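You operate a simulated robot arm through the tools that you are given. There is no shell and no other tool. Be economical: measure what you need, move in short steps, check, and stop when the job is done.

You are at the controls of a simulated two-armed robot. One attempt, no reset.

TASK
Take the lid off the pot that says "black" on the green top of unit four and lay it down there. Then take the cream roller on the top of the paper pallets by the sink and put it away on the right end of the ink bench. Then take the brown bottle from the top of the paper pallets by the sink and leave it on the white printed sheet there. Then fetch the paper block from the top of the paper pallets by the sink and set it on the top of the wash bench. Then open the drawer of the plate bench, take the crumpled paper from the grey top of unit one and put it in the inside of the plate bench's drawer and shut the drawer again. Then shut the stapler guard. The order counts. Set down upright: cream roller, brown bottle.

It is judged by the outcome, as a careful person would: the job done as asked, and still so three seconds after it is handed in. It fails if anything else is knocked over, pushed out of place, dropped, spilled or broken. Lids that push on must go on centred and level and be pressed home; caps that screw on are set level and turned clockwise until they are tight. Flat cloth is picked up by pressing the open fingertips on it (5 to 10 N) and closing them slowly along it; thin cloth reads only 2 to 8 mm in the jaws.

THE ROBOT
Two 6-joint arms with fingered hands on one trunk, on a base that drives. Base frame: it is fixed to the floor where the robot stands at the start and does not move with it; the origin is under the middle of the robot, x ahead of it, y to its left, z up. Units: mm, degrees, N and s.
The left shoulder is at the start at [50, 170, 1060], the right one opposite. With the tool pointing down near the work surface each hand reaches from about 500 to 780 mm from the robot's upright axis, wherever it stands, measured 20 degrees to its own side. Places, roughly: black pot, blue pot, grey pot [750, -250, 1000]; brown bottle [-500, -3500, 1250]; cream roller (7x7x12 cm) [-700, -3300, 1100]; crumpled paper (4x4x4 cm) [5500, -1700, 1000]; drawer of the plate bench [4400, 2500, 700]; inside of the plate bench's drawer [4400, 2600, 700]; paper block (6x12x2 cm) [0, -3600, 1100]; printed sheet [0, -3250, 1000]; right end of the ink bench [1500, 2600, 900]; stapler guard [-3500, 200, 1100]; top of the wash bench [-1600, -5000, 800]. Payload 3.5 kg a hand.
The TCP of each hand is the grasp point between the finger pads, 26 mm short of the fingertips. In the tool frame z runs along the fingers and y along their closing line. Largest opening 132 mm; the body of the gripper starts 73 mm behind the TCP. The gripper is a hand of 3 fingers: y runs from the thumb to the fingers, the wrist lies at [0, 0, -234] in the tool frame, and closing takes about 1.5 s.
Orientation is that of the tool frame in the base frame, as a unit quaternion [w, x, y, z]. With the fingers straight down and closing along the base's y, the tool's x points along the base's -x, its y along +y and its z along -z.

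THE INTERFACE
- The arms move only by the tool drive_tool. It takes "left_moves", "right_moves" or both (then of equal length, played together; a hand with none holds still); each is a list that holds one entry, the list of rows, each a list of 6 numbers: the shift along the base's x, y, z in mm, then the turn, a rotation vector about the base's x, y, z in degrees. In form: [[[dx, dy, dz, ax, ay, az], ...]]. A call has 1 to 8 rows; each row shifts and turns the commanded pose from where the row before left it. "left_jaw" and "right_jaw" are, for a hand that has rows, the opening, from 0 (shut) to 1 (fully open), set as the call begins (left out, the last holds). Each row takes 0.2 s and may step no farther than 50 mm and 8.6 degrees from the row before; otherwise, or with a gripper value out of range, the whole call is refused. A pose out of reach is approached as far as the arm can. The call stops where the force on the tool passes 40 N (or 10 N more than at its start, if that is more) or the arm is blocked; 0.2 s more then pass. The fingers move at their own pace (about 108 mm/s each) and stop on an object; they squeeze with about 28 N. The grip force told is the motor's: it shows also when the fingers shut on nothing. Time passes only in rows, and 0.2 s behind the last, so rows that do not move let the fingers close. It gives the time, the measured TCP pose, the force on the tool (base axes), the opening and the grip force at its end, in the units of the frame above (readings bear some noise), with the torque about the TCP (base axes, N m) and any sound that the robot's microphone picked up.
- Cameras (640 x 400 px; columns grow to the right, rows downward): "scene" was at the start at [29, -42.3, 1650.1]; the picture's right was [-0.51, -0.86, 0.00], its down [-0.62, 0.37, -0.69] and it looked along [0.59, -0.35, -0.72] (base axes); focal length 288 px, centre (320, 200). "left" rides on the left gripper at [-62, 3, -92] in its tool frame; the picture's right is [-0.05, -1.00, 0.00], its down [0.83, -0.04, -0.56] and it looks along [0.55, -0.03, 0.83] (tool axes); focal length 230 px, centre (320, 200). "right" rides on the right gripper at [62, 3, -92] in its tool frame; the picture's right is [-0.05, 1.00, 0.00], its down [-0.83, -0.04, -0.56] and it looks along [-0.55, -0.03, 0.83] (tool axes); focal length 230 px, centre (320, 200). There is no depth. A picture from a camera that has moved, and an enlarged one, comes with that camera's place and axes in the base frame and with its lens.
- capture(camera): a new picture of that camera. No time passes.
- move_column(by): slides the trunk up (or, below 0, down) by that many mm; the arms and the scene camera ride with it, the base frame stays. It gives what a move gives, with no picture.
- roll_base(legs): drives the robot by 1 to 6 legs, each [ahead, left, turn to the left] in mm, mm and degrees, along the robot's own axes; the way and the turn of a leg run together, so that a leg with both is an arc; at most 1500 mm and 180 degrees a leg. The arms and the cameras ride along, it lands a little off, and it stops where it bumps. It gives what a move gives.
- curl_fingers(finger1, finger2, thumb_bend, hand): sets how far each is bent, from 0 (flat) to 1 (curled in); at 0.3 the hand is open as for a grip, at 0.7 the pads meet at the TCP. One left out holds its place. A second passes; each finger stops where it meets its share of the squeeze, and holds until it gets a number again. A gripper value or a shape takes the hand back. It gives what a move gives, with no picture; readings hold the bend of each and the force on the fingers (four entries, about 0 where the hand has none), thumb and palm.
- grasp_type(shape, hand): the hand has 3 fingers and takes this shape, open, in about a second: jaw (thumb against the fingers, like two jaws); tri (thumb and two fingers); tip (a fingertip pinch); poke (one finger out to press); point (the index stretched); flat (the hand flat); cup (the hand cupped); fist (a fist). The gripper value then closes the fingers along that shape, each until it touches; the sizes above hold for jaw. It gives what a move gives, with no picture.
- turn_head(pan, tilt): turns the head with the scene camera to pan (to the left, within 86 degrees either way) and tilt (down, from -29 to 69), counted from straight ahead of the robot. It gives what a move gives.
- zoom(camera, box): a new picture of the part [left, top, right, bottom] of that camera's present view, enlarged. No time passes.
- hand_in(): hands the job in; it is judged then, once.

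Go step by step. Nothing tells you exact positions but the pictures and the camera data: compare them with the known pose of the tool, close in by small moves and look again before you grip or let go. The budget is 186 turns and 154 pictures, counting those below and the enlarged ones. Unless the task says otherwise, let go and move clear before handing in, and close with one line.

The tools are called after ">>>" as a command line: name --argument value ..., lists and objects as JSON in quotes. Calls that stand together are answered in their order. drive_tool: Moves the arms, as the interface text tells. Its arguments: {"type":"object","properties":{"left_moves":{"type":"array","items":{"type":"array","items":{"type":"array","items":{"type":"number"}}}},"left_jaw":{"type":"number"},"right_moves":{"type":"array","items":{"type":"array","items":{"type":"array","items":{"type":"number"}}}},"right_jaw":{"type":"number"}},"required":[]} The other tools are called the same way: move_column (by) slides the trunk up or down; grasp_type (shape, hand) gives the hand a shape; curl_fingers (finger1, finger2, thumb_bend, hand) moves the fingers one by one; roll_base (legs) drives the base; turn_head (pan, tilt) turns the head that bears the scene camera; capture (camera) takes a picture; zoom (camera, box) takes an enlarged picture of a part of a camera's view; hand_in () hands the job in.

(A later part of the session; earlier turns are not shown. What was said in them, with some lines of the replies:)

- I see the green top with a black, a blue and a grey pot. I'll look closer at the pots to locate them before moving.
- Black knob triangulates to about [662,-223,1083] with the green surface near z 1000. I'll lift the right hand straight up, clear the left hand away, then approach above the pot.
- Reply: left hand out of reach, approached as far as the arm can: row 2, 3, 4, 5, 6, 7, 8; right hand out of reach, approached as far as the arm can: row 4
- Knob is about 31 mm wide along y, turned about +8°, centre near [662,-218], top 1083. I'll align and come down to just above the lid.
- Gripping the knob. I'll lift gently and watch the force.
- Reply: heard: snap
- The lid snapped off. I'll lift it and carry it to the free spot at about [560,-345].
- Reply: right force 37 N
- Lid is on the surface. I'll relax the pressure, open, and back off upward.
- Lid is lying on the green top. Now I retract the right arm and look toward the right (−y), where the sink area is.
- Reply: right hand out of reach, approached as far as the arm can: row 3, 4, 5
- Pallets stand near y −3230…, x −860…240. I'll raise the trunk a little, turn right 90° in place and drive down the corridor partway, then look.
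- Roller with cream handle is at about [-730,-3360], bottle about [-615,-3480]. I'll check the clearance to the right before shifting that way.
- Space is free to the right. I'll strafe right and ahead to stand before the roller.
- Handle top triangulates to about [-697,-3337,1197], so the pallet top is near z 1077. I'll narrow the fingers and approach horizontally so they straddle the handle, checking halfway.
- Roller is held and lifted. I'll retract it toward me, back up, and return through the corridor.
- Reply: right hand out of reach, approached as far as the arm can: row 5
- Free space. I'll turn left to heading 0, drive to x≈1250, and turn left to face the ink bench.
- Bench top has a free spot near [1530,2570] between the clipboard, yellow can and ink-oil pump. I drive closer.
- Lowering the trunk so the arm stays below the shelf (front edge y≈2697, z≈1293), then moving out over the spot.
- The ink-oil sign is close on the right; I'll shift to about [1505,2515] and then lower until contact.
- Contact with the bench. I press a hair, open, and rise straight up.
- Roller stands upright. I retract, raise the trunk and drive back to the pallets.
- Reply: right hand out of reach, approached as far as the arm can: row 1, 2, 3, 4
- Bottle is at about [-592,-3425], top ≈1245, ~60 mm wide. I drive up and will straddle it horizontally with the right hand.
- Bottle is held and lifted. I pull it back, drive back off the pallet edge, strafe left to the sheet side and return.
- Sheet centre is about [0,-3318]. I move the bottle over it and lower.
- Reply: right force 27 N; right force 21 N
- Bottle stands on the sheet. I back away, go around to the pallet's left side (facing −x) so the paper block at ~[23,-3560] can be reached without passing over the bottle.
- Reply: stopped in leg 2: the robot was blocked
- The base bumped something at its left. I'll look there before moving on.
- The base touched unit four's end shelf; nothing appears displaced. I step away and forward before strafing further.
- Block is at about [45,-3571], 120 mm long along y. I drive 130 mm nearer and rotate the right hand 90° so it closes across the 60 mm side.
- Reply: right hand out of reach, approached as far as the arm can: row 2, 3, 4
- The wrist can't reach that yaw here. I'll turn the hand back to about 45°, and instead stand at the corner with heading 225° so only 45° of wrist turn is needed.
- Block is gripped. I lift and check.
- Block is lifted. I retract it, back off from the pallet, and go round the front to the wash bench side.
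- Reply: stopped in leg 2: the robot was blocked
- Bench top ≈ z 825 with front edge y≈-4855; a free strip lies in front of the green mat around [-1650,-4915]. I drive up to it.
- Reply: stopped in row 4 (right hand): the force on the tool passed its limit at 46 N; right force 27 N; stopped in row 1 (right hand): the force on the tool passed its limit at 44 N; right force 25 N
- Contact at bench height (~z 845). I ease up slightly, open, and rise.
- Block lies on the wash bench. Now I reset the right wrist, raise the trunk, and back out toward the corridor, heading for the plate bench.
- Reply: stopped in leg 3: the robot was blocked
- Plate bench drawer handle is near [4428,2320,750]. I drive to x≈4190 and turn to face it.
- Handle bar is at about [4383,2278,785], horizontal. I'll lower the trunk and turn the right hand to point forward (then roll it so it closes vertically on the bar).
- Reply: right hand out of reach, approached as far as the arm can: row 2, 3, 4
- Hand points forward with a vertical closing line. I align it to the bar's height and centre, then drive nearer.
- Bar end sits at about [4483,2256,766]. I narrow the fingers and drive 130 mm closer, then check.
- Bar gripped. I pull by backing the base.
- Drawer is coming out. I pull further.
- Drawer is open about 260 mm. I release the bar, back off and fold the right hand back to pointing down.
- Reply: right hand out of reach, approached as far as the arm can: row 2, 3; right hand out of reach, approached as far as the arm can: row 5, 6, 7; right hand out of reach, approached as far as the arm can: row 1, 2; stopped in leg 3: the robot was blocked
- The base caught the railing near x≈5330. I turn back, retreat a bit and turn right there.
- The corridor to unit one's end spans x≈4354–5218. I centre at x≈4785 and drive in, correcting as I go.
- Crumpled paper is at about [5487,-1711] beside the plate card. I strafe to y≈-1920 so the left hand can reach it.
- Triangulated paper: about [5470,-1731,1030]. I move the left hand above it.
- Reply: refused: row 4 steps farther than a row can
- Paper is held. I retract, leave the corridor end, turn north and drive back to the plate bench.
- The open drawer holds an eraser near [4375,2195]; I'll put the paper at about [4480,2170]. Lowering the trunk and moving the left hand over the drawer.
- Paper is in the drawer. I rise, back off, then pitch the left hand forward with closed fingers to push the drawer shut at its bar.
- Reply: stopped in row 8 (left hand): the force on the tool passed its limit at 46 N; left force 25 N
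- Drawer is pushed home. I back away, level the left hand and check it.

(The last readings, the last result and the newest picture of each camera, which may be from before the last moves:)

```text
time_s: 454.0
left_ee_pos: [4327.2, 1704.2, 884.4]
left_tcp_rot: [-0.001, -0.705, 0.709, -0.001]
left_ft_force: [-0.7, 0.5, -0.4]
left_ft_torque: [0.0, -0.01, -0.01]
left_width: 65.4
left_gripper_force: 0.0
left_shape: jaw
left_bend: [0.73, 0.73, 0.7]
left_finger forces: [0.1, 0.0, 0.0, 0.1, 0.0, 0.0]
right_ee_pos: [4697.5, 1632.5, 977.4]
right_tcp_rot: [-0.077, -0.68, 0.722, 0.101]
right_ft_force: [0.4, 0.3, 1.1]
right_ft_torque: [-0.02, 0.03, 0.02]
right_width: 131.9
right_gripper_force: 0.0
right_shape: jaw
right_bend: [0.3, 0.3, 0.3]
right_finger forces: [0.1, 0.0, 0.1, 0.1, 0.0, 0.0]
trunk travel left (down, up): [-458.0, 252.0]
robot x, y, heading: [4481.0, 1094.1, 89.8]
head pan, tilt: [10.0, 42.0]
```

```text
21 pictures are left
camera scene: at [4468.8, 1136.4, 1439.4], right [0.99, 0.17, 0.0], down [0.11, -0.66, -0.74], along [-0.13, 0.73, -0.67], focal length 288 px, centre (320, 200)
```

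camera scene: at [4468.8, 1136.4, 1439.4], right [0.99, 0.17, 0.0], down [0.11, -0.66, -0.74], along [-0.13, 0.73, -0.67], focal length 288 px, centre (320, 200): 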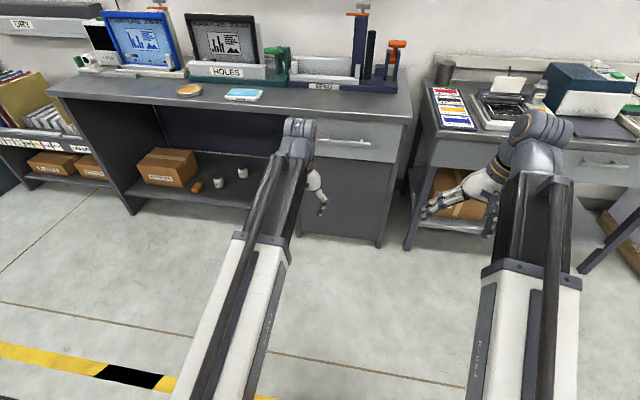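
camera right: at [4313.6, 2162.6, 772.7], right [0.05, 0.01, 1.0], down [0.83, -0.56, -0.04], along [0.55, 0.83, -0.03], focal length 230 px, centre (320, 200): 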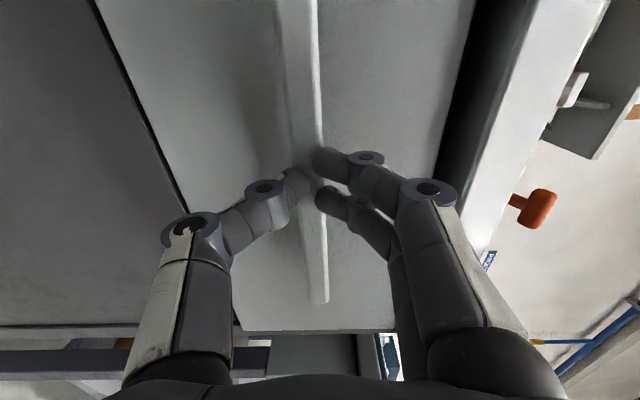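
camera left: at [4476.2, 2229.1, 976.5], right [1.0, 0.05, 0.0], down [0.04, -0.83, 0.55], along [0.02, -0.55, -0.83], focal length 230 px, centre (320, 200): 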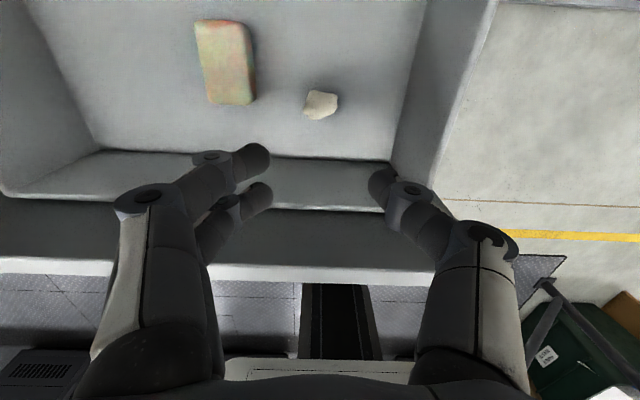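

Drawer is shut. Now to the stapler guard near [-3500,200,1100]: I raise the trunk, turn left and drive west along y≈1100.

>>> drive_tool --left_moves '[[[-10, -40, 10, 0, 0, 0], [-10, -40, 10, 0, 0, 0], [-10, -20, 0, 0, 0, 0]]]' --left_jaw 1

>>> move_column --by 250

>>> roll_base --legs '[[0, 0, 90], [1450, 0, 0]]'

```text
time_s: 454.8
left_ee_pos: [4297.9, 1604.7, 905.3]
left_tcp_rot: [0.001, -0.705, 0.709, 0.001]
left_ft_force: [-0.2, 1.0, 0.2]
left_ft_torque: [-0.01, 0.03, 0.0]
left_width: 131.9
left_gripper_force: 0.0
left_shape: jaw
left_bend: [0.3, 0.3, 0.3]
left_finger forces: [0.0, 0.0, 0.0, 0.0, 0.0, 0.0]
right_ee_pos: [4696.8, 1631.2, 978.4]
right_tcp_rot: [-0.077, -0.68, 0.722, 0.101]
right_ft_force: [0.3, -0.3, 0.0]
right_ft_torque: [0.02, -0.03, 0.02]
right_width: 131.9
right_gripper_force: 0.2
right_shape: jaw
right_bend: [0.3, 0.3, 0.3]
right_finger forces: [0.0, 0.1, 0.0, 0.0, 0.0, 0.1]
trunk travel left (down, up): [-458.0, 252.0]
robot x, y, heading: [4485.2, 1097.1, 89.6]
head pan, tilt: [10.0, 42.0]
```

```text
time_s: 457.4
left_ee_pos: [4297.1, 1606.2, 1155.6]
left_tcp_rot: [0.0, -0.706, 0.708, 0.0]
left_ft_force: [0.4, -0.1, -0.4]
left_ft_torque: [-0.01, -0.03, -0.01]
left_width: 131.8
left_gripper_force: 0.1
left_shape: jaw
left_bend: [0.3, 0.3, 0.3]
left_finger forces: [0.0, 0.0, 0.0, 0.1, 0.0, 0.0]
right_ee_pos: [4697.3, 1631.3, 1226.7]
right_tcp_rot: [-0.077, -0.68, 0.722, 0.101]
right_ft_force: [-0.4, -0.3, 0.3]
right_ft_torque: [0.01, 0.02, 0.02]
right_width: 132.1
right_gripper_force: 0.1
right_shape: jaw
right_bend: [0.3, 0.3, 0.3]
right_finger forces: [0.0, 0.0, 0.1, 0.0, 0.1, 0.0]
trunk travel left (down, up): [-708.0, 2.0]
robot x, y, heading: [4485.1, 1091.5, 89.6]
head pan, tilt: [10.0, 42.0]
```

```text
time_s: 468.5
left_ee_pos: [2526.9, 866.6, 1154.8]
left_tcp_rot: [0.001, 1.0, 0.002, 0.001]
left_ft_force: [0.0, 0.9, -0.3]
left_ft_torque: [0.03, -0.03, 0.04]
left_width: 131.7
left_gripper_force: 0.1
left_shape: jaw
left_bend: [0.3, 0.3, 0.3]
left_finger forces: [0.0, 0.1, 0.0, 0.1, 0.0, 0.0]
right_ee_pos: [2497.2, 1264.7, 1226.3]
right_tcp_rot: [0.126, 0.992, -0.025, -0.016]
right_ft_force: [-0.5, 0.3, 0.1]
right_ft_torque: [-0.02, -0.01, 0.02]
right_width: 132.3
right_gripper_force: 0.0
right_shape: jaw
right_bend: [0.3, 0.3, 0.3]
right_finger forces: [0.0, 0.0, 0.0, 0.0, 0.0, 0.0]
trunk travel left (down, up): [-708.0, 2.0]
robot x, y, heading: [3035.6, 1058.4, -179.9]
head pan, tilt: [10.0, 42.0]
```

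>>> roll_base --legs '[[1450, 0, 0], [1450, -40, 0]]'

>>> turn_head --pan 0 --tilt 22

>>> capture --camera "scene"

```text
time_s: 482.3
left_ee_pos: [-317.6, 872.0, 1154.8]
left_tcp_rot: [0.0, 1.0, 0.007, 0.001]
left_ft_force: [1.0, -0.7, 0.1]
left_ft_torque: [0.0, -0.01, 0.02]
left_width: 131.9
left_gripper_force: 0.0
left_shape: jaw
left_bend: [0.3, 0.3, 0.3]
left_finger forces: [0.0, 0.1, 0.1, 0.0, 0.0, 0.1]
right_ee_pos: [-352.0, 1268.9, 1228.2]
right_tcp_rot: [0.126, 0.992, -0.021, -0.016]
right_ft_force: [0.4, -0.3, 0.9]
right_ft_torque: [-0.01, -0.01, -0.02]
right_width: 131.6
right_gripper_force: 0.1
right_shape: jaw
right_bend: [0.3, 0.3, 0.3]
right_finger forces: [0.0, 0.1, 0.0, 0.1, 0.0, 0.0]
trunk travel left (down, up): [-708.0, 2.0]
robot x, y, heading: [187.5, 1064.3, -179.2]
head pan, tilt: [10.0, 42.0]
```

```text
time_s: 483.1
left_ee_pos: [-317.1, 871.1, 1154.7]
left_tcp_rot: [0.0, 1.0, 0.007, 0.0]
left_ft_force: [0.8, -0.4, -0.1]
left_ft_torque: [-0.05, -0.01, -0.02]
left_width: 132.0
left_gripper_force: 0.2
left_shape: jaw
left_bend: [0.3, 0.3, 0.3]
left_finger forces: [0.1, 0.0, 0.0, 0.0, 0.0, 0.1]
right_ee_pos: [-350.8, 1269.1, 1228.1]
right_tcp_rot: [0.126, 0.992, -0.02, -0.016]
right_ft_force: [-0.4, 1.0, 0.4]
right_ft_torque: [0.0, 0.0, -0.02]
right_width: 131.8
right_gripper_force: 0.1
right_shape: jaw
right_bend: [0.3, 0.3, 0.3]
right_finger forces: [0.1, 0.0, 0.1, 0.0, 0.1, 0.0]
trunk travel left (down, up): [-708.0, 2.0]
robot x, y, heading: [188.8, 1065.8, -179.2]
head pan, tilt: [0.0, 22.0]
```

```text
20 pictures are left
camera scene: at [135.8, 1062.5, 1720.4], right [-0.01, 1.0, 0.0], down [0.38, 0.01, -0.93], along [-0.93, -0.01, -0.38], focal length 288 px, centre (320, 200)
```

scene: 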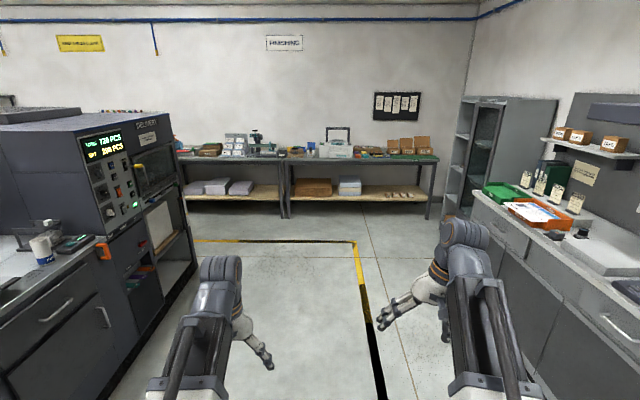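

>>> zoom --camera "scene" --box '[170, 110, 450, 220]'

```text
2.29 times, centred on (310, 165) of scene
camera zoom: at [135.8, 1062.5, 1720.4], right [-0.01, 1.0, 0.0], down [0.38, 0.01, -0.93], along [-0.93, -0.01, -0.38], focal length 659 px, centre (343, 280)
```

zoom: 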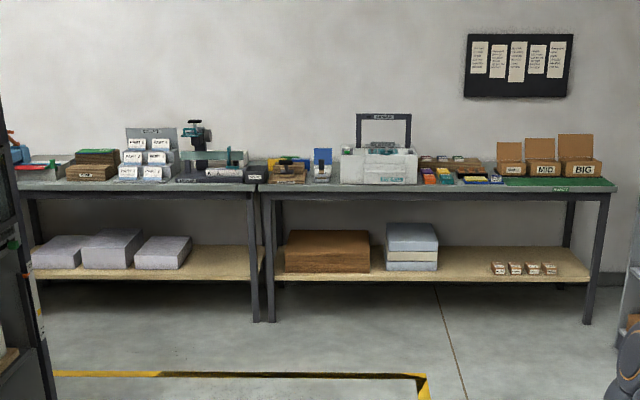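

The stapler is the teal device on the left finishing bench, around [-3500,245,1060]. I drive closer.

>>> roll_base --legs '[[1400, 0, -0.8], [1250, 0, 0], [0, 500, 0]]'

>>> turn_head --pan 12 --tilt 35

>>> capture --camera "scene"

```text
time_s: 498.1
left_ee_pos: [-2903.3, 459.4, 1153.6]
left_tcp_rot: [0.0, 1.0, -0.027, 0.0]
left_ft_force: [-0.1, -0.3, -0.1]
left_ft_torque: [0.03, 0.0, 0.02]
left_width: 132.1
left_gripper_force: 0.0
left_shape: jaw
left_bend: [0.3, 0.3, 0.3]
left_finger forces: [0.0, 0.1, 0.0, 0.0, 0.1, 0.0]
right_ee_pos: [-2909.7, 858.5, 1227.4]
right_tcp_rot: [0.125, 0.991, -0.053, -0.02]
right_ft_force: [-0.5, 0.0, -0.2]
right_ft_torque: [0.01, -0.01, 0.0]
right_width: 132.3
right_gripper_force: 0.1
right_shape: jaw
right_bend: [0.3, 0.3, 0.3]
right_finger forces: [0.0, 0.0, 0.0, 0.1, 0.0, 0.0]
trunk travel left (down, up): [-708.0, 2.0]
robot x, y, heading: [-2385.0, 617.8, 176.8]
head pan, tilt: [0.0, 22.0]
```

```text
time_s: 498.8
left_ee_pos: [-2902.7, 460.2, 1154.8]
left_tcp_rot: [-0.001, 1.0, -0.026, 0.0]
left_ft_force: [-0.8, 0.4, 0.2]
left_ft_torque: [0.01, 0.03, -0.01]
left_width: 131.8
left_gripper_force: 0.0
left_shape: jaw
left_bend: [0.3, 0.3, 0.3]
left_finger forces: [0.1, 0.0, 0.0, 0.0, 0.0, 0.0]
right_ee_pos: [-2909.2, 858.3, 1229.1]
right_tcp_rot: [0.125, 0.991, -0.054, -0.02]
right_ft_force: [0.2, -0.6, -0.4]
right_ft_torque: [0.05, 0.01, -0.04]
right_width: 131.9
right_gripper_force: 0.0
right_shape: jaw
right_bend: [0.3, 0.3, 0.3]
right_finger forces: [0.0, 0.1, 0.0, 0.0, 0.0, 0.0]
trunk travel left (down, up): [-708.0, 2.0]
robot x, y, heading: [-2386.3, 618.8, 176.9]
head pan, tilt: [12.0, 35.0]
```

```text
18 pictures are left
camera scene: at [-2431.4, 601.7, 1699.9], right [-0.15, 0.99, 0.0], down [0.57, 0.09, -0.82], along [-0.81, -0.13, -0.57], focal length 288 px, centre (320, 200)
```

scene: 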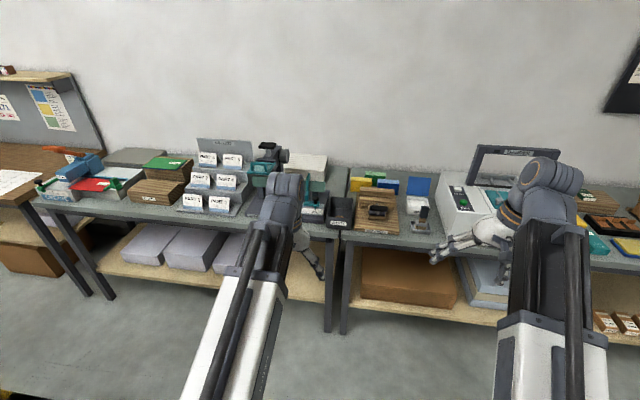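

>>> zoom --camera "scene" --box '[220, 120, 360, 240]'

```text
3.33 times, centred on (290, 180) of scene
camera zoom: at [-2431.4, 601.7, 1699.9], right [-0.15, 0.99, 0.0], down [0.57, 0.09, -0.82], along [-0.81, -0.13, -0.57], focal length 961 px, centre (420, 267)
```

zoom: 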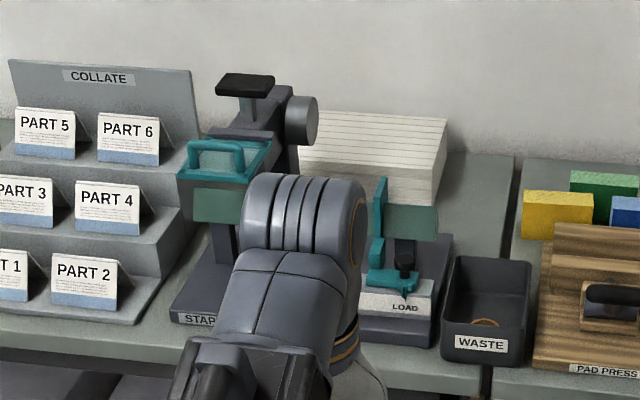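

>>> roll_base --legs '[[170, 0, 3.1], [0, 370, 0]]'

>>> turn_head --pan 0 --tilt 32

>>> zoom --camera "scene" --box '[220, 100, 420, 240]'

```text
time_s: 502.3
left_ee_pos: [-3068.6, 53.4, 1155.5]
left_tcp_rot: [0.0, 1.0, 0.002, 0.001]
left_ft_force: [-0.4, 0.1, 0.6]
left_ft_torque: [0.05, 0.0, 0.01]
left_width: 132.0
left_gripper_force: 0.1
left_shape: jaw
left_bend: [0.3, 0.3, 0.3]
left_finger forces: [0.0, 0.0, 0.0, 0.0, 0.1, 0.0]
right_ee_pos: [-3097.7, 452.0, 1228.5]
right_tcp_rot: [0.126, 0.992, -0.025, -0.016]
right_ft_force: [-0.8, 0.6, -0.7]
right_ft_torque: [0.05, 0.01, -0.02]
right_width: 131.6
right_gripper_force: 0.1
right_shape: jaw
right_bend: [0.3, 0.3, 0.3]
right_finger forces: [0.0, 0.1, 0.1, 0.0, 0.1, 0.0]
trunk travel left (down, up): [-708.0, 2.0]
robot x, y, heading: [-2560.9, 242.3, -179.7]
head pan, tilt: [12.0, 35.0]
```

```text
time_s: 503.1
left_ee_pos: [-3068.4, 55.1, 1155.2]
left_tcp_rot: [-0.001, 1.0, 0.001, 0.0]
left_ft_force: [-0.2, 0.2, -0.3]
left_ft_torque: [0.02, 0.01, -0.02]
left_width: 131.7
left_gripper_force: 0.1
left_shape: jaw
left_bend: [0.3, 0.3, 0.3]
left_finger forces: [0.1, 0.0, 0.0, 0.0, 0.1, 0.0]
right_ee_pos: [-3098.3, 452.4, 1228.2]
right_tcp_rot: [0.126, 0.992, -0.025, -0.016]
right_ft_force: [0.4, -0.3, 0.6]
right_ft_torque: [-0.01, -0.02, 0.02]
right_width: 131.9
right_gripper_force: 0.0
right_shape: jaw
right_bend: [0.3, 0.3, 0.3]
right_finger forces: [0.0, 0.0, 0.0, 0.0, 0.1, 0.0]
trunk travel left (down, up): [-708.0, 2.0]
robot x, y, heading: [-2558.6, 241.5, -179.6]
head pan, tilt: [0.0, 32.0]
```

```text
2.86 times, centred on (320, 170) of scene
camera zoom: at [-2608.7, 240.7, 1704.5], right [0.0, 1.0, 0.0], down [0.53, 0.0, -0.85], along [-0.85, 0.0, -0.53], focal length 824 px, centre (320, 286)
```

zoom: 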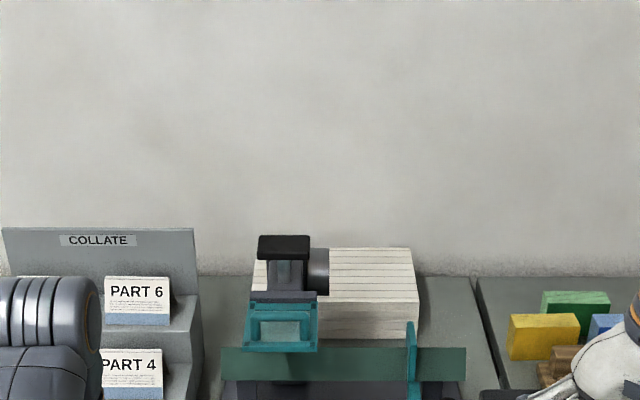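

>>> zoom --camera "scene" --box '[270, 165, 400, 265]'

```text
4.00 times, centred on (335, 215) of scene
camera zoom: at [-2608.7, 240.7, 1704.5], right [0.0, 1.0, 0.0], down [0.53, 0.0, -0.85], along [-0.85, 0.0, -0.53], focal length 1153 px, centre (260, 140)
```

zoom: 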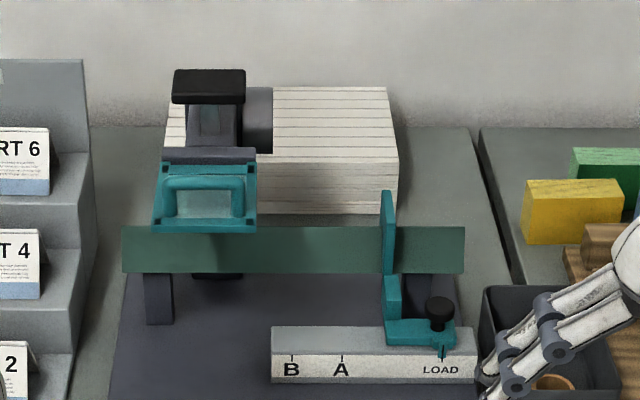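

The guard is a teal panel hinged near [-3470,193,1140] with its free edge raised at about [-3416,193,1110]. I'll come with the left hand pitched forward, fingers closed, and press the free edge down and back.

>>> roll_base --legs '[[140, -60, -0.4]]'

>>> drive_tool --left_moves '[[[-28, 14, 8, 0, 8, 0], [-28, 14, 8, 0, 8, 0], [-28, 14, 8, 0, 8, 0], [-28, 14, 8, 0, 8, 0], [-28, 14, 8, 0, 8, 0], [0, 0, 0, 0, 0, 0]]]' --left_jaw 0

>>> capture --camera "scene"

```text
time_s: 504.5
left_ee_pos: [-3211.7, 118.5, 1154.7]
left_tcp_rot: [0.0, 1.0, -0.002, 0.0]
left_ft_force: [-0.5, 0.4, -0.6]
left_ft_torque: [0.01, -0.03, 0.01]
left_width: 132.0
left_gripper_force: 0.1
left_shape: jaw
left_bend: [0.3, 0.3, 0.3]
left_finger forces: [0.0, 0.1, 0.1, 0.1, 0.0, 0.0]
right_ee_pos: [-3238.8, 516.1, 1227.0]
right_tcp_rot: [0.126, 0.991, -0.03, -0.016]
right_ft_force: [0.4, 0.3, 0.0]
right_ft_torque: [0.02, -0.01, 0.0]
right_width: 132.1
right_gripper_force: 0.1
right_shape: jaw
right_bend: [0.3, 0.3, 0.3]
right_finger forces: [0.0, 0.0, 0.1, 0.0, 0.0, 0.1]
trunk travel left (down, up): [-708.0, 2.0]
robot x, y, heading: [-2702.5, 302.5, 179.9]
head pan, tilt: [0.0, 32.0]
```

```text
time_s: 505.9
left_ee_pos: [-3351.9, 188.1, 1191.6]
left_tcp_rot: [0.001, 0.939, -0.002, -0.343]
left_ft_force: [0.2, -0.7, 0.1]
left_ft_torque: [0.03, -0.03, -0.02]
left_width: 0.0
left_gripper_force: 28.3
left_shape: jaw
left_bend: [0.65, 0.65, 0.67]
left_finger forces: [0.0, 0.0, 0.0, 0.1, 0.0, 0.1]
right_ee_pos: [-3237.8, 515.7, 1227.3]
right_tcp_rot: [0.125, 0.992, -0.03, -0.016]
right_ft_force: [1.0, -0.1, -0.3]
right_ft_torque: [-0.02, -0.02, -0.06]
right_width: 131.9
right_gripper_force: 0.0
right_shape: jaw
right_bend: [0.3, 0.3, 0.3]
right_finger forces: [0.0, 0.1, 0.1, 0.0, 0.1, 0.0]
trunk travel left (down, up): [-708.0, 2.0]
robot x, y, heading: [-2698.0, 304.7, 179.8]
head pan, tilt: [0.0, 32.0]
```

```text
14 pictures are left
camera scene: at [-2750.8, 300.9, 1704.5], right [0.0, 1.0, 0.0], down [0.53, 0.0, -0.85], along [-0.85, 0.0, -0.53], focal length 288 px, centre (320, 200)
```

scene: 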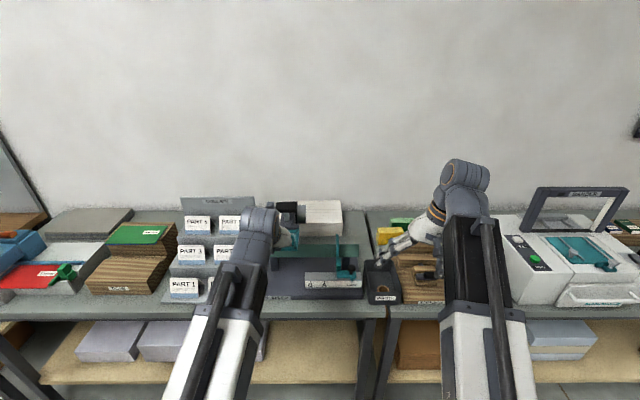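

>>> capture --camera "left"

>>> zoom --camera "scene" --box '[220, 170, 380, 310]'

```text
13 pictures are left
camera left: at [-3340.3, 186.0, 1302.6], right [-0.04, 1.0, 0.03], down [0.99, 0.04, -0.11], along [-0.11, 0.03, -0.99], focal length 230 px, centre (320, 200)
```

left: 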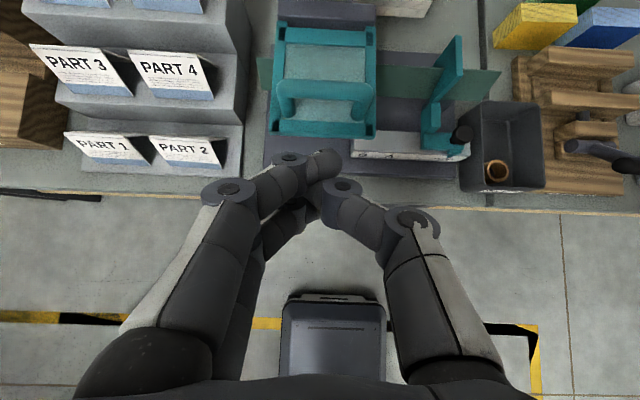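

```text
2.86 times, centred on (300, 240) of scene
camera zoom: at [-2750.8, 300.9, 1704.5], right [0.0, 1.0, 0.0], down [0.53, 0.0, -0.85], along [-0.85, 0.0, -0.53], focal length 824 px, centre (377, 86)
```

zoom: 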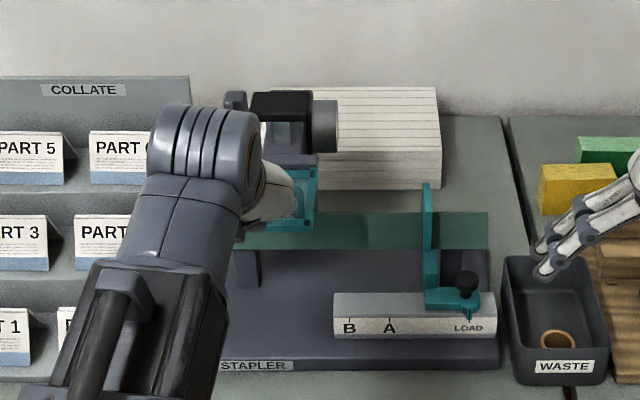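

The left camera shows the guard and its handle right ahead of the fingertips. I move over the free edge and start pressing down.

>>> drive_tool --left_moves '[[[-28, 2, 0, 0, 0, 0], [-28, 2, 0, 0, 0, 0], [0, 0, -12, 0, 0, 0], [0, 0, -12, 0, 0, 0], [-2, 0, -8, 0, 0, 0], [-3, 0, -8, 0, 0, 0], [-4, 0, -8, 0, 0, 0], [-5, 0, -8, 0, 0, 0]]]'

>>> capture --camera "left"

```text
time_s: 507.7
left_ee_pos: [-3421.7, 191.1, 1139.2]
left_tcp_rot: [0.0, 0.94, -0.002, -0.342]
left_ft_force: [-0.2, 0.0, -0.5]
left_ft_torque: [-0.04, -0.01, -0.01]
left_width: 0.1
left_gripper_force: 28.0
left_shape: jaw
left_bend: [0.65, 0.65, 0.67]
left_finger forces: [0.0, 0.1, 0.0, 0.0, 0.0, 0.0]
right_ee_pos: [-3237.6, 514.8, 1228.2]
right_tcp_rot: [0.125, 0.992, -0.03, -0.016]
right_ft_force: [-0.4, 0.0, -1.0]
right_ft_torque: [-0.04, -0.03, 0.0]
right_width: 131.9
right_gripper_force: 0.0
right_shape: jaw
right_bend: [0.3, 0.3, 0.3]
right_finger forces: [0.0, 0.0, 0.0, 0.0, 0.0, 0.1]
trunk travel left (down, up): [-708.0, 2.0]
robot x, y, heading: [-2700.5, 301.1, 179.6]
head pan, tilt: [0.0, 32.0]
```

```text
11 pictures are left
camera left: at [-3410.7, 189.2, 1249.8], right [-0.04, 1.0, 0.03], down [0.99, 0.04, -0.11], along [-0.11, 0.03, -0.99], focal length 230 px, centre (320, 200)
```

left: 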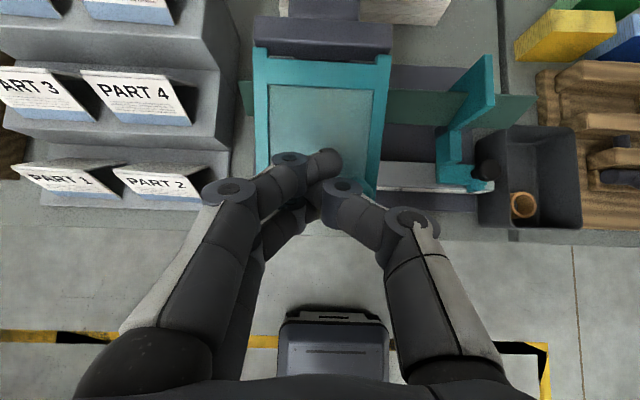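

>>> drive_tool --left_moves '[[[1, 0, -5, 0, 0, 0], [0, 0, -5, 0, 0, 0], [-1, 0, -5, 0, 0, 0], [-2, 0, -5, 0, 0, 0], [-3, 0, -5, 0, 0, 0], [-4, 0, -4, 0, 0, 0]]]'

>>> capture --camera "left"

```text
time_s: 509.1
left_ee_pos: [-3428.9, 191.7, 1109.7]
left_tcp_rot: [0.001, 0.94, -0.002, -0.341]
left_ft_force: [0.1, -0.4, -0.5]
left_ft_torque: [-0.02, 0.0, -0.01]
left_width: 0.2
left_gripper_force: 27.7
left_shape: jaw
left_bend: [0.65, 0.65, 0.67]
left_finger forces: [0.0, 0.0, 0.0, 0.1, 0.0, 0.0]
right_ee_pos: [-3237.3, 516.0, 1228.5]
right_tcp_rot: [0.126, 0.991, -0.03, -0.017]
right_ft_force: [-0.2, 0.4, -0.9]
right_ft_torque: [-0.01, 0.0, 0.02]
right_width: 132.1
right_gripper_force: 0.1
right_shape: jaw
right_bend: [0.3, 0.3, 0.3]
right_finger forces: [0.2, 0.0, 0.0, 0.0, 0.0, 0.1]
trunk travel left (down, up): [-708.0, 2.0]
robot x, y, heading: [-2700.4, 303.0, 179.5]
head pan, tilt: [0.0, 32.0]
```

```text
10 pictures are left
camera left: at [-3419.1, 189.6, 1220.8], right [-0.04, 1.0, 0.03], down [0.99, 0.04, -0.11], along [-0.11, 0.03, -0.99], focal length 230 px, centre (320, 200)
```

left: 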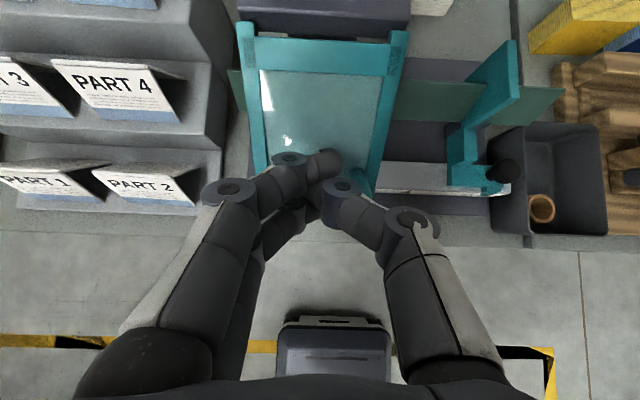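

The guard is swinging down with the fingers. I keep pressing back and down until it meets its stop.

>>> drive_tool --left_moves '[[[-5, 0, -5, 0, 0, 0], [-5, 0, -5, 0, 0, 0], [-6, 0, -4, 0, 0, 0], [-6, 0, -4, 0, 0, 0], [-6, 0, -3, 0, 0, 0], [-6, 0, -3, 0, 0, 0]]]'

>>> zoom --camera "scene" --box '[220, 170, 380, 310]'

```text
time_s: 510.5
left_ee_pos: [-3463.7, 191.7, 1086.9]
left_tcp_rot: [0.001, 0.94, -0.001, -0.342]
left_ft_force: [0.4, 0.3, 0.5]
left_ft_torque: [-0.01, 0.02, -0.03]
left_width: 0.0
left_gripper_force: 27.8
left_shape: jaw
left_bend: [0.65, 0.65, 0.67]
left_finger forces: [0.0, 0.0, 0.0, 0.0, 0.0, 0.0]
right_ee_pos: [-3237.5, 516.1, 1228.2]
right_tcp_rot: [0.125, 0.992, -0.029, -0.016]
right_ft_force: [-0.5, -0.1, -0.2]
right_ft_torque: [0.03, 0.01, 0.04]
right_width: 131.9
right_gripper_force: 0.1
right_shape: jaw
right_bend: [0.3, 0.3, 0.3]
right_finger forces: [0.0, 0.0, 0.0, 0.1, 0.1, 0.1]
trunk travel left (down, up): [-708.0, 2.0]
robot x, y, heading: [-2703.6, 301.9, 179.9]
head pan, tilt: [0.0, 32.0]
```

```text
2.86 times, centred on (300, 240) of scene
camera zoom: at [-2751.0, 300.9, 1704.5], right [0.0, 1.0, 0.0], down [0.53, 0.0, -0.85], along [-0.85, 0.0, -0.53], focal length 824 px, centre (377, 86)
```

zoom: 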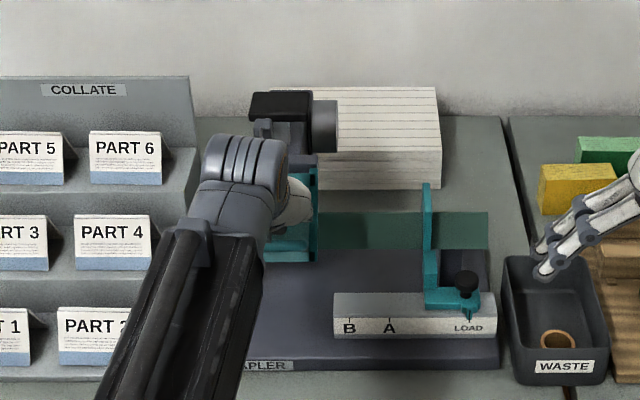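

>>> drive_tool --left_moves '[[[-5, 0, -2, 0, 0, 0], [-5, 0, -2, 0, 0, 0], [-5, 0, -1, 0, 0, 0], [-5, 0, 0, 0, 0, 0], [-5, 0, 0, 0, 0, 0], [-5, 0, 0, 0, 0, 0]]]'

>>> capture --camera "left"

```text
time_s: 511.9
left_ee_pos: [-3490.8, 188.9, 1080.8]
left_tcp_rot: [0.001, 0.94, -0.001, -0.341]
left_ft_force: [19.9, -3.1, -2.7]
left_ft_torque: [-0.06, -0.23, -0.03]
left_width: 0.2
left_gripper_force: 28.1
left_shape: jaw
left_bend: [0.68, 0.65, 0.67]
left_finger forces: [31.8, 0.0, 0.0, 0.1, 0.0, 0.0]
right_ee_pos: [-3236.7, 515.2, 1228.9]
right_tcp_rot: [0.126, 0.992, -0.028, -0.018]
right_ft_force: [-0.6, -0.5, 0.0]
right_ft_torque: [0.01, 0.0, -0.01]
right_width: 131.7
right_gripper_force: 0.1
right_shape: jaw
right_bend: [0.3, 0.3, 0.3]
right_finger forces: [0.0, 0.0, 0.0, 0.0, 0.0, 0.0]
trunk travel left (down, up): [-708.0, 2.0]
robot x, y, heading: [-2699.8, 300.4, 179.8]
head pan, tilt: [0.0, 32.0]
```

```text
8 pictures are left
camera left: at [-3480.8, 187.3, 1191.5], right [-0.04, 1.0, 0.03], down [0.99, 0.04, -0.1], along [-0.11, 0.03, -0.99], focal length 230 px, centre (320, 200)
```

left: 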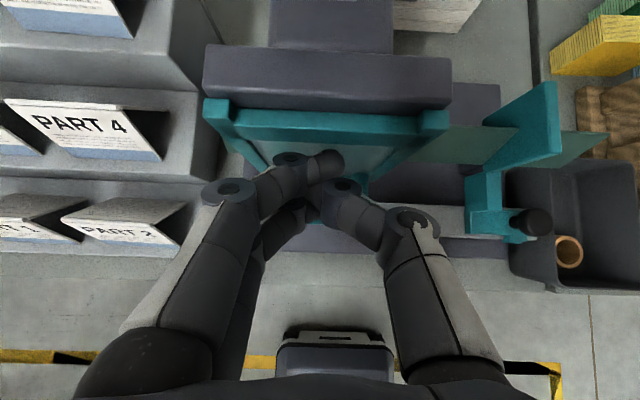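

Resistance of 20 N with the panel hanging vertical — it's at its stop. I back off and check.

>>> drive_tool --left_moves '[[[25, 0, 0, 0, 0, 0], [35, 0, 10, 0, 0, 0], [40, 0, 20, 0, 0, 0], [40, -20, 20, 0, 0, 0], [20, -40, 0, 0, 0, 0], [0, -45, 0, 0, 0, 0], [0, -40, 0, 0, 0, 0]]]'

>>> zoom --camera "scene" --box '[220, 170, 380, 310]'

```text
time_s: 513.5
left_ee_pos: [-3336.5, 43.9, 1131.4]
left_tcp_rot: [0.001, 0.94, -0.002, -0.342]
left_ft_force: [-0.4, -0.3, 0.0]
left_ft_torque: [0.02, -0.02, 0.0]
left_width: 0.1
left_gripper_force: 28.0
left_shape: jaw
left_bend: [0.67, 0.65, 0.67]
left_finger forces: [0.1, 0.0, 0.1, 0.0, 0.0, 0.0]
right_ee_pos: [-3238.0, 516.2, 1227.3]
right_tcp_rot: [0.126, 0.991, -0.03, -0.017]
right_ft_force: [-0.7, 0.2, -0.5]
right_ft_torque: [-0.01, 0.01, -0.01]
right_width: 131.7
right_gripper_force: 0.0
right_shape: jaw
right_bend: [0.3, 0.3, 0.3]
right_finger forces: [0.0, 0.0, 0.0, 0.1, 0.1, 0.0]
trunk travel left (down, up): [-708.0, 2.0]
robot x, y, heading: [-2699.6, 304.4, 179.6]
head pan, tilt: [0.0, 32.0]
```

```text
2.86 times, centred on (300, 240) of scene
camera zoom: at [-2750.9, 300.5, 1704.5], right [0.0, 1.0, 0.0], down [0.53, 0.0, -0.85], along [-0.85, 0.0, -0.53], focal length 824 px, centre (377, 86)
```

zoom: 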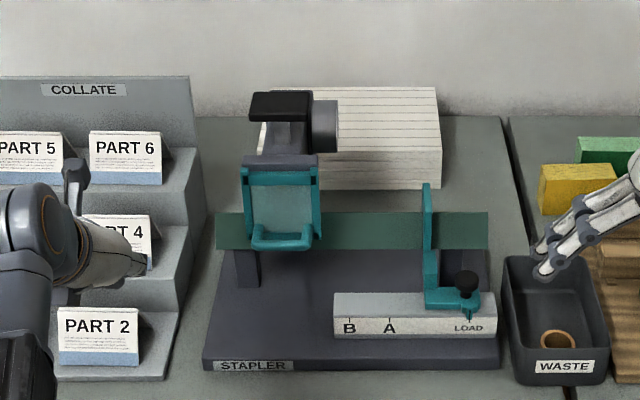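

Guard hangs vertical, but I'll give it one more gentle press lower down, near its handle, to be sure it is fully shut.

>>> drive_tool --left_moves '[[[0, 48, 0, 0, 0, 0], [0, 48, 0, 0, 0, 0], [0, 48, 0, 0, 0, 0], [0, 4, -40, 0, 0, 0], [0, 0, -40, 0, 0, 0], [-35, 0, 0, 0, 0, 0], [-30, 0, 0, 0, 0, 0]]]'

>>> drive_tool --left_moves '[[[-15, 0, 0, 0, 0, 0], [-15, 0, 0, 0, 0, 0], [-8, 0, 0, 0, 0, 0], [-8, 0, 0, 0, 0, 0], [-6, 0, 0, 0, 0, 0], [-6, 0, 0, 0, 0, 0], [-5, 0, 0, 0, 0, 0], [-5, 0, 0, 0, 0, 0]]]'

>>> zoom --camera "scene" --box '[220, 170, 380, 310]'

```text
time_s: 515.1
left_ee_pos: [-3400.0, 195.3, 1051.0]
left_tcp_rot: [0.001, 0.94, -0.001, -0.342]
left_ft_force: [-0.9, -0.6, -0.8]
left_ft_torque: [-0.03, 0.03, -0.03]
left_width: 0.0
left_gripper_force: 28.8
left_shape: jaw
left_bend: [0.67, 0.65, 0.67]
left_finger forces: [0.0, 0.1, 0.0, 0.0, 0.1, 0.0]
right_ee_pos: [-3237.6, 514.5, 1228.4]
right_tcp_rot: [0.126, 0.991, -0.029, -0.017]
right_ft_force: [-0.7, 0.2, 0.2]
right_ft_torque: [0.0, -0.05, 0.01]
right_width: 131.8
right_gripper_force: 0.2
right_shape: jaw
right_bend: [0.3, 0.3, 0.3]
right_finger forces: [0.1, 0.1, 0.0, 0.0, 0.1, 0.0]
trunk travel left (down, up): [-708.0, 2.0]
robot x, y, heading: [-2699.6, 301.7, 179.8]
head pan, tilt: [0.0, 32.0]
```

```text
time_s: 516.9
left_ee_pos: [-3466.9, 194.2, 1050.7]
left_tcp_rot: [0.001, 0.94, -0.002, -0.341]
left_ft_force: [0.5, 0.0, 1.5]
left_ft_torque: [0.0, 0.01, -0.05]
left_width: 0.3
left_gripper_force: 28.1
left_shape: jaw
left_bend: [0.67, 0.65, 0.67]
left_finger forces: [0.0, 0.0, 0.1, 0.0, 0.0, 0.1]
right_ee_pos: [-3237.7, 516.2, 1228.1]
right_tcp_rot: [0.126, 0.991, -0.03, -0.017]
right_ft_force: [0.2, -0.9, 0.4]
right_ft_torque: [0.02, -0.03, 0.02]
right_width: 131.8
right_gripper_force: 0.2
right_shape: jaw
right_bend: [0.3, 0.3, 0.3]
right_finger forces: [0.0, 0.0, 0.0, 0.1, 0.1, 0.0]
trunk travel left (down, up): [-708.0, 2.0]
robot x, y, heading: [-2701.9, 302.6, 179.7]
head pan, tilt: [0.0, 32.0]
```

```text
2.86 times, centred on (300, 240) of scene
camera zoom: at [-2751.0, 300.9, 1704.5], right [0.0, 1.0, 0.0], down [0.53, 0.0, -0.85], along [-0.85, 0.0, -0.53], focal length 824 px, centre (377, 86)
```

zoom: 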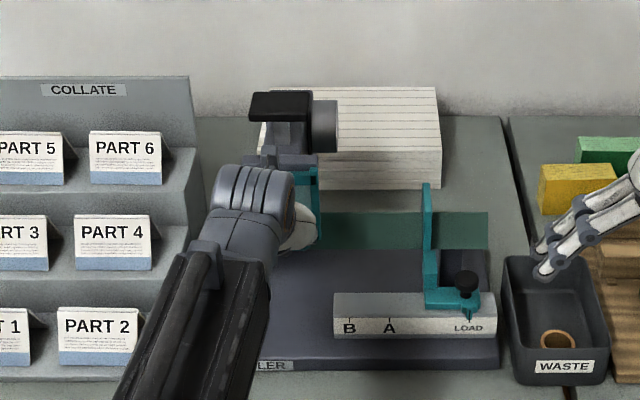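

Not in contact yet (tip ≈ x −3484). I continue in small steps until I feel the stop.

>>> drive_tool --left_moves '[[[-5, 0, 0, 0, 0, 0], [-5, 0, 0, 0, 0, 0], [-4, 0, 0, 0, 0, 0], [-4, 0, 0, 0, 0, 0], [-4, 0, 0, 0, 0, 0], [-3, 0, 0, 0, 0, 0]]]'

```text
time_s: 518.3
left_ee_pos: [-3491.3, 193.6, 1052.0]
left_tcp_rot: [0.001, 0.939, -0.002, -0.343]
left_ft_force: [-0.3, 1.1, 8.2]
left_ft_torque: [0.13, -0.04, -0.01]
left_width: 0.0
left_gripper_force: 27.5
left_shape: jaw
left_bend: [0.67, 0.7, 0.73]
left_finger forces: [0.1, 0.0, 0.0, 0.0, 0.0, 0.0]
right_ee_pos: [-3236.3, 515.9, 1228.4]
right_tcp_rot: [0.125, 0.992, -0.029, -0.017]
right_ft_force: [-0.4, 0.3, -0.8]
right_ft_torque: [0.0, -0.01, -0.04]
right_width: 132.0
right_gripper_force: 0.0
right_shape: jaw
right_bend: [0.3, 0.3, 0.3]
right_finger forces: [0.1, 0.0, 0.0, 0.0, 0.0, 0.0]
trunk travel left (down, up): [-708.0, 2.0]
robot x, y, heading: [-2702.0, 302.6, 179.7]
head pan, tilt: [0.0, 32.0]
```

>>> drive_tool --left_moves '[[[-4, 0, 1, 0, 0, 0], [-4, 0, 1, 0, 0, 0], [-4, 0, 0, 0, 0, 0], [-4, 0, 0, 0, 0, 0]]]'

>>> capture --camera "left"

```text
time_s: 519.0
left_ee_pos: [-3494.5, 191.9, 1051.7]
left_tcp_rot: [0.002, 0.942, -0.001, -0.336]
left_ft_force: [17.2, -2.9, 7.7]
left_ft_torque: [0.06, -0.05, -0.09]
left_width: 0.0
left_gripper_force: 28.3
left_shape: jaw
left_bend: [0.71, 0.7, 0.74]
left_finger forces: [31.0, 0.0, 0.1, 0.0, 0.1, 0.0]
right_ee_pos: [-3234.6, 515.3, 1229.8]
right_tcp_rot: [0.126, 0.991, -0.028, -0.017]
right_ft_force: [0.2, -0.3, 0.6]
right_ft_torque: [0.02, 0.0, 0.0]
right_width: 131.7
right_gripper_force: 0.1
right_shape: jaw
right_bend: [0.3, 0.3, 0.3]
right_finger forces: [0.0, 0.0, 0.0, 0.0, 0.0, 0.0]
trunk travel left (down, up): [-708.0, 2.0]
robot x, y, heading: [-2696.3, 303.1, 179.8]
head pan, tilt: [0.0, 32.0]
stopped in row 3 (left hand): the force on the tool passed its limit at 44 N (the readings are from after the stop); the commanded pose is now the measured one
```

```text
5 pictures are left
camera left: at [-3484.3, 190.3, 1161.8], right [-0.04, 1.0, 0.03], down [0.99, 0.04, -0.09], along [-0.1, 0.02, -1.0], focal length 230 px, centre (320, 200)
```

left: 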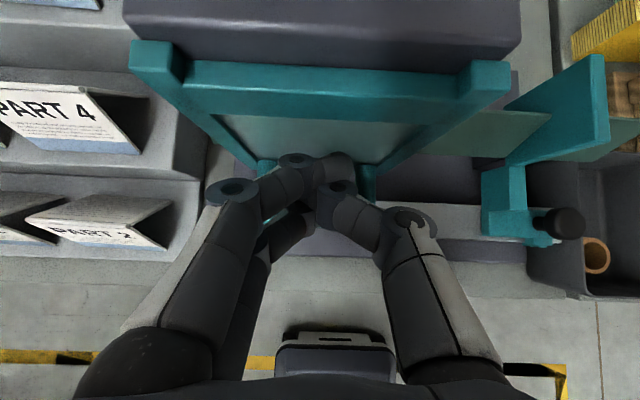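

The guard is firmly at its stop (44 N). I withdraw upward first so as not to catch the handle, then back.

>>> drive_tool --left_moves '[[[3, 0, 12, 0, 0, 0], [6, 0, 14, 0, 0, 0], [14, 0, 14, 0, 0, 0], [25, 0, 14, 0, 0, 0], [40, 0, 10, 0, 0, 0], [40, -20, 10, 0, 0, 0], [20, -40, 0, 0, 0, 0], [0, -45, 0, 0, 0, 0]]]'

>>> zoom --camera "scene" --box '[220, 170, 380, 310]'

```text
time_s: 520.8
left_ee_pos: [-3347.5, 88.6, 1124.8]
left_tcp_rot: [0.002, 0.942, -0.002, -0.336]
left_ft_force: [-0.2, -0.2, 0.5]
left_ft_torque: [0.0, 0.03, 0.0]
left_width: 0.0
left_gripper_force: 27.9
left_shape: jaw
left_bend: [0.68, 0.69, 0.74]
left_finger forces: [0.1, 0.0, 0.0, 0.0, 0.1, 0.0]
right_ee_pos: [-3236.3, 515.1, 1228.3]
right_tcp_rot: [0.126, 0.992, -0.029, -0.017]
right_ft_force: [0.1, 0.0, 0.7]
right_ft_torque: [-0.01, -0.02, 0.0]
right_width: 132.0
right_gripper_force: 0.0
right_shape: jaw
right_bend: [0.3, 0.3, 0.3]
right_finger forces: [0.0, 0.0, 0.1, 0.0, 0.0, 0.1]
trunk travel left (down, up): [-708.0, 2.0]
robot x, y, heading: [-2697.0, 301.3, 179.6]
head pan, tilt: [0.0, 32.0]
```

```text
2.86 times, centred on (300, 240) of scene
camera zoom: at [-2750.3, 300.3, 1704.5], right [0.0, 1.0, 0.0], down [0.53, 0.0, -0.85], along [-0.85, 0.0, -0.53], focal length 824 px, centre (377, 86)
```

zoom: 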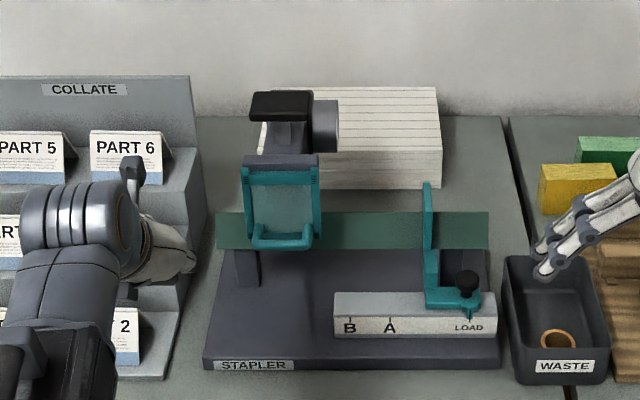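

The guard is down at its stop and unchanged after both presses. I move clear and hand in.

>>> roll_base --legs '[[-150, 0, 0]]'

>>> hand_in

```text
time_s: 522.1
left_ee_pos: [-3201.4, 86.8, 1125.1]
left_tcp_rot: [0.002, 0.942, 0.0, -0.336]
left_ft_force: [0.4, -0.4, 0.2]
left_ft_torque: [0.03, 0.03, -0.01]
left_width: 0.0
left_gripper_force: 28.1
left_shape: jaw
left_bend: [0.68, 0.69, 0.74]
left_finger forces: [0.1, 0.0, 0.1, 0.1, 0.0, 0.0]
right_ee_pos: [-3091.8, 512.7, 1228.7]
right_tcp_rot: [0.126, 0.992, -0.028, -0.017]
right_ft_force: [0.4, 0.3, 0.5]
right_ft_torque: [-0.01, 0.03, 0.0]
right_width: 131.8
right_gripper_force: 0.0
right_shape: jaw
right_bend: [0.3, 0.3, 0.3]
right_finger forces: [0.1, 0.1, 0.1, 0.0, 0.0, 0.1]
trunk travel left (down, up): [-708.0, 2.0]
robot x, y, heading: [-2555.5, 303.4, -180.1]
head pan, tilt: [0.0, 32.0]
```

```text
The job is handed in.
```

All six steps are done in the order given and the job is handed in; while driving, the base bumped into things four times (unit four's end shelf, the railing, and twice near a wood-topped cabinet), and I saw nothing moved at the shelf but did not check the other places.
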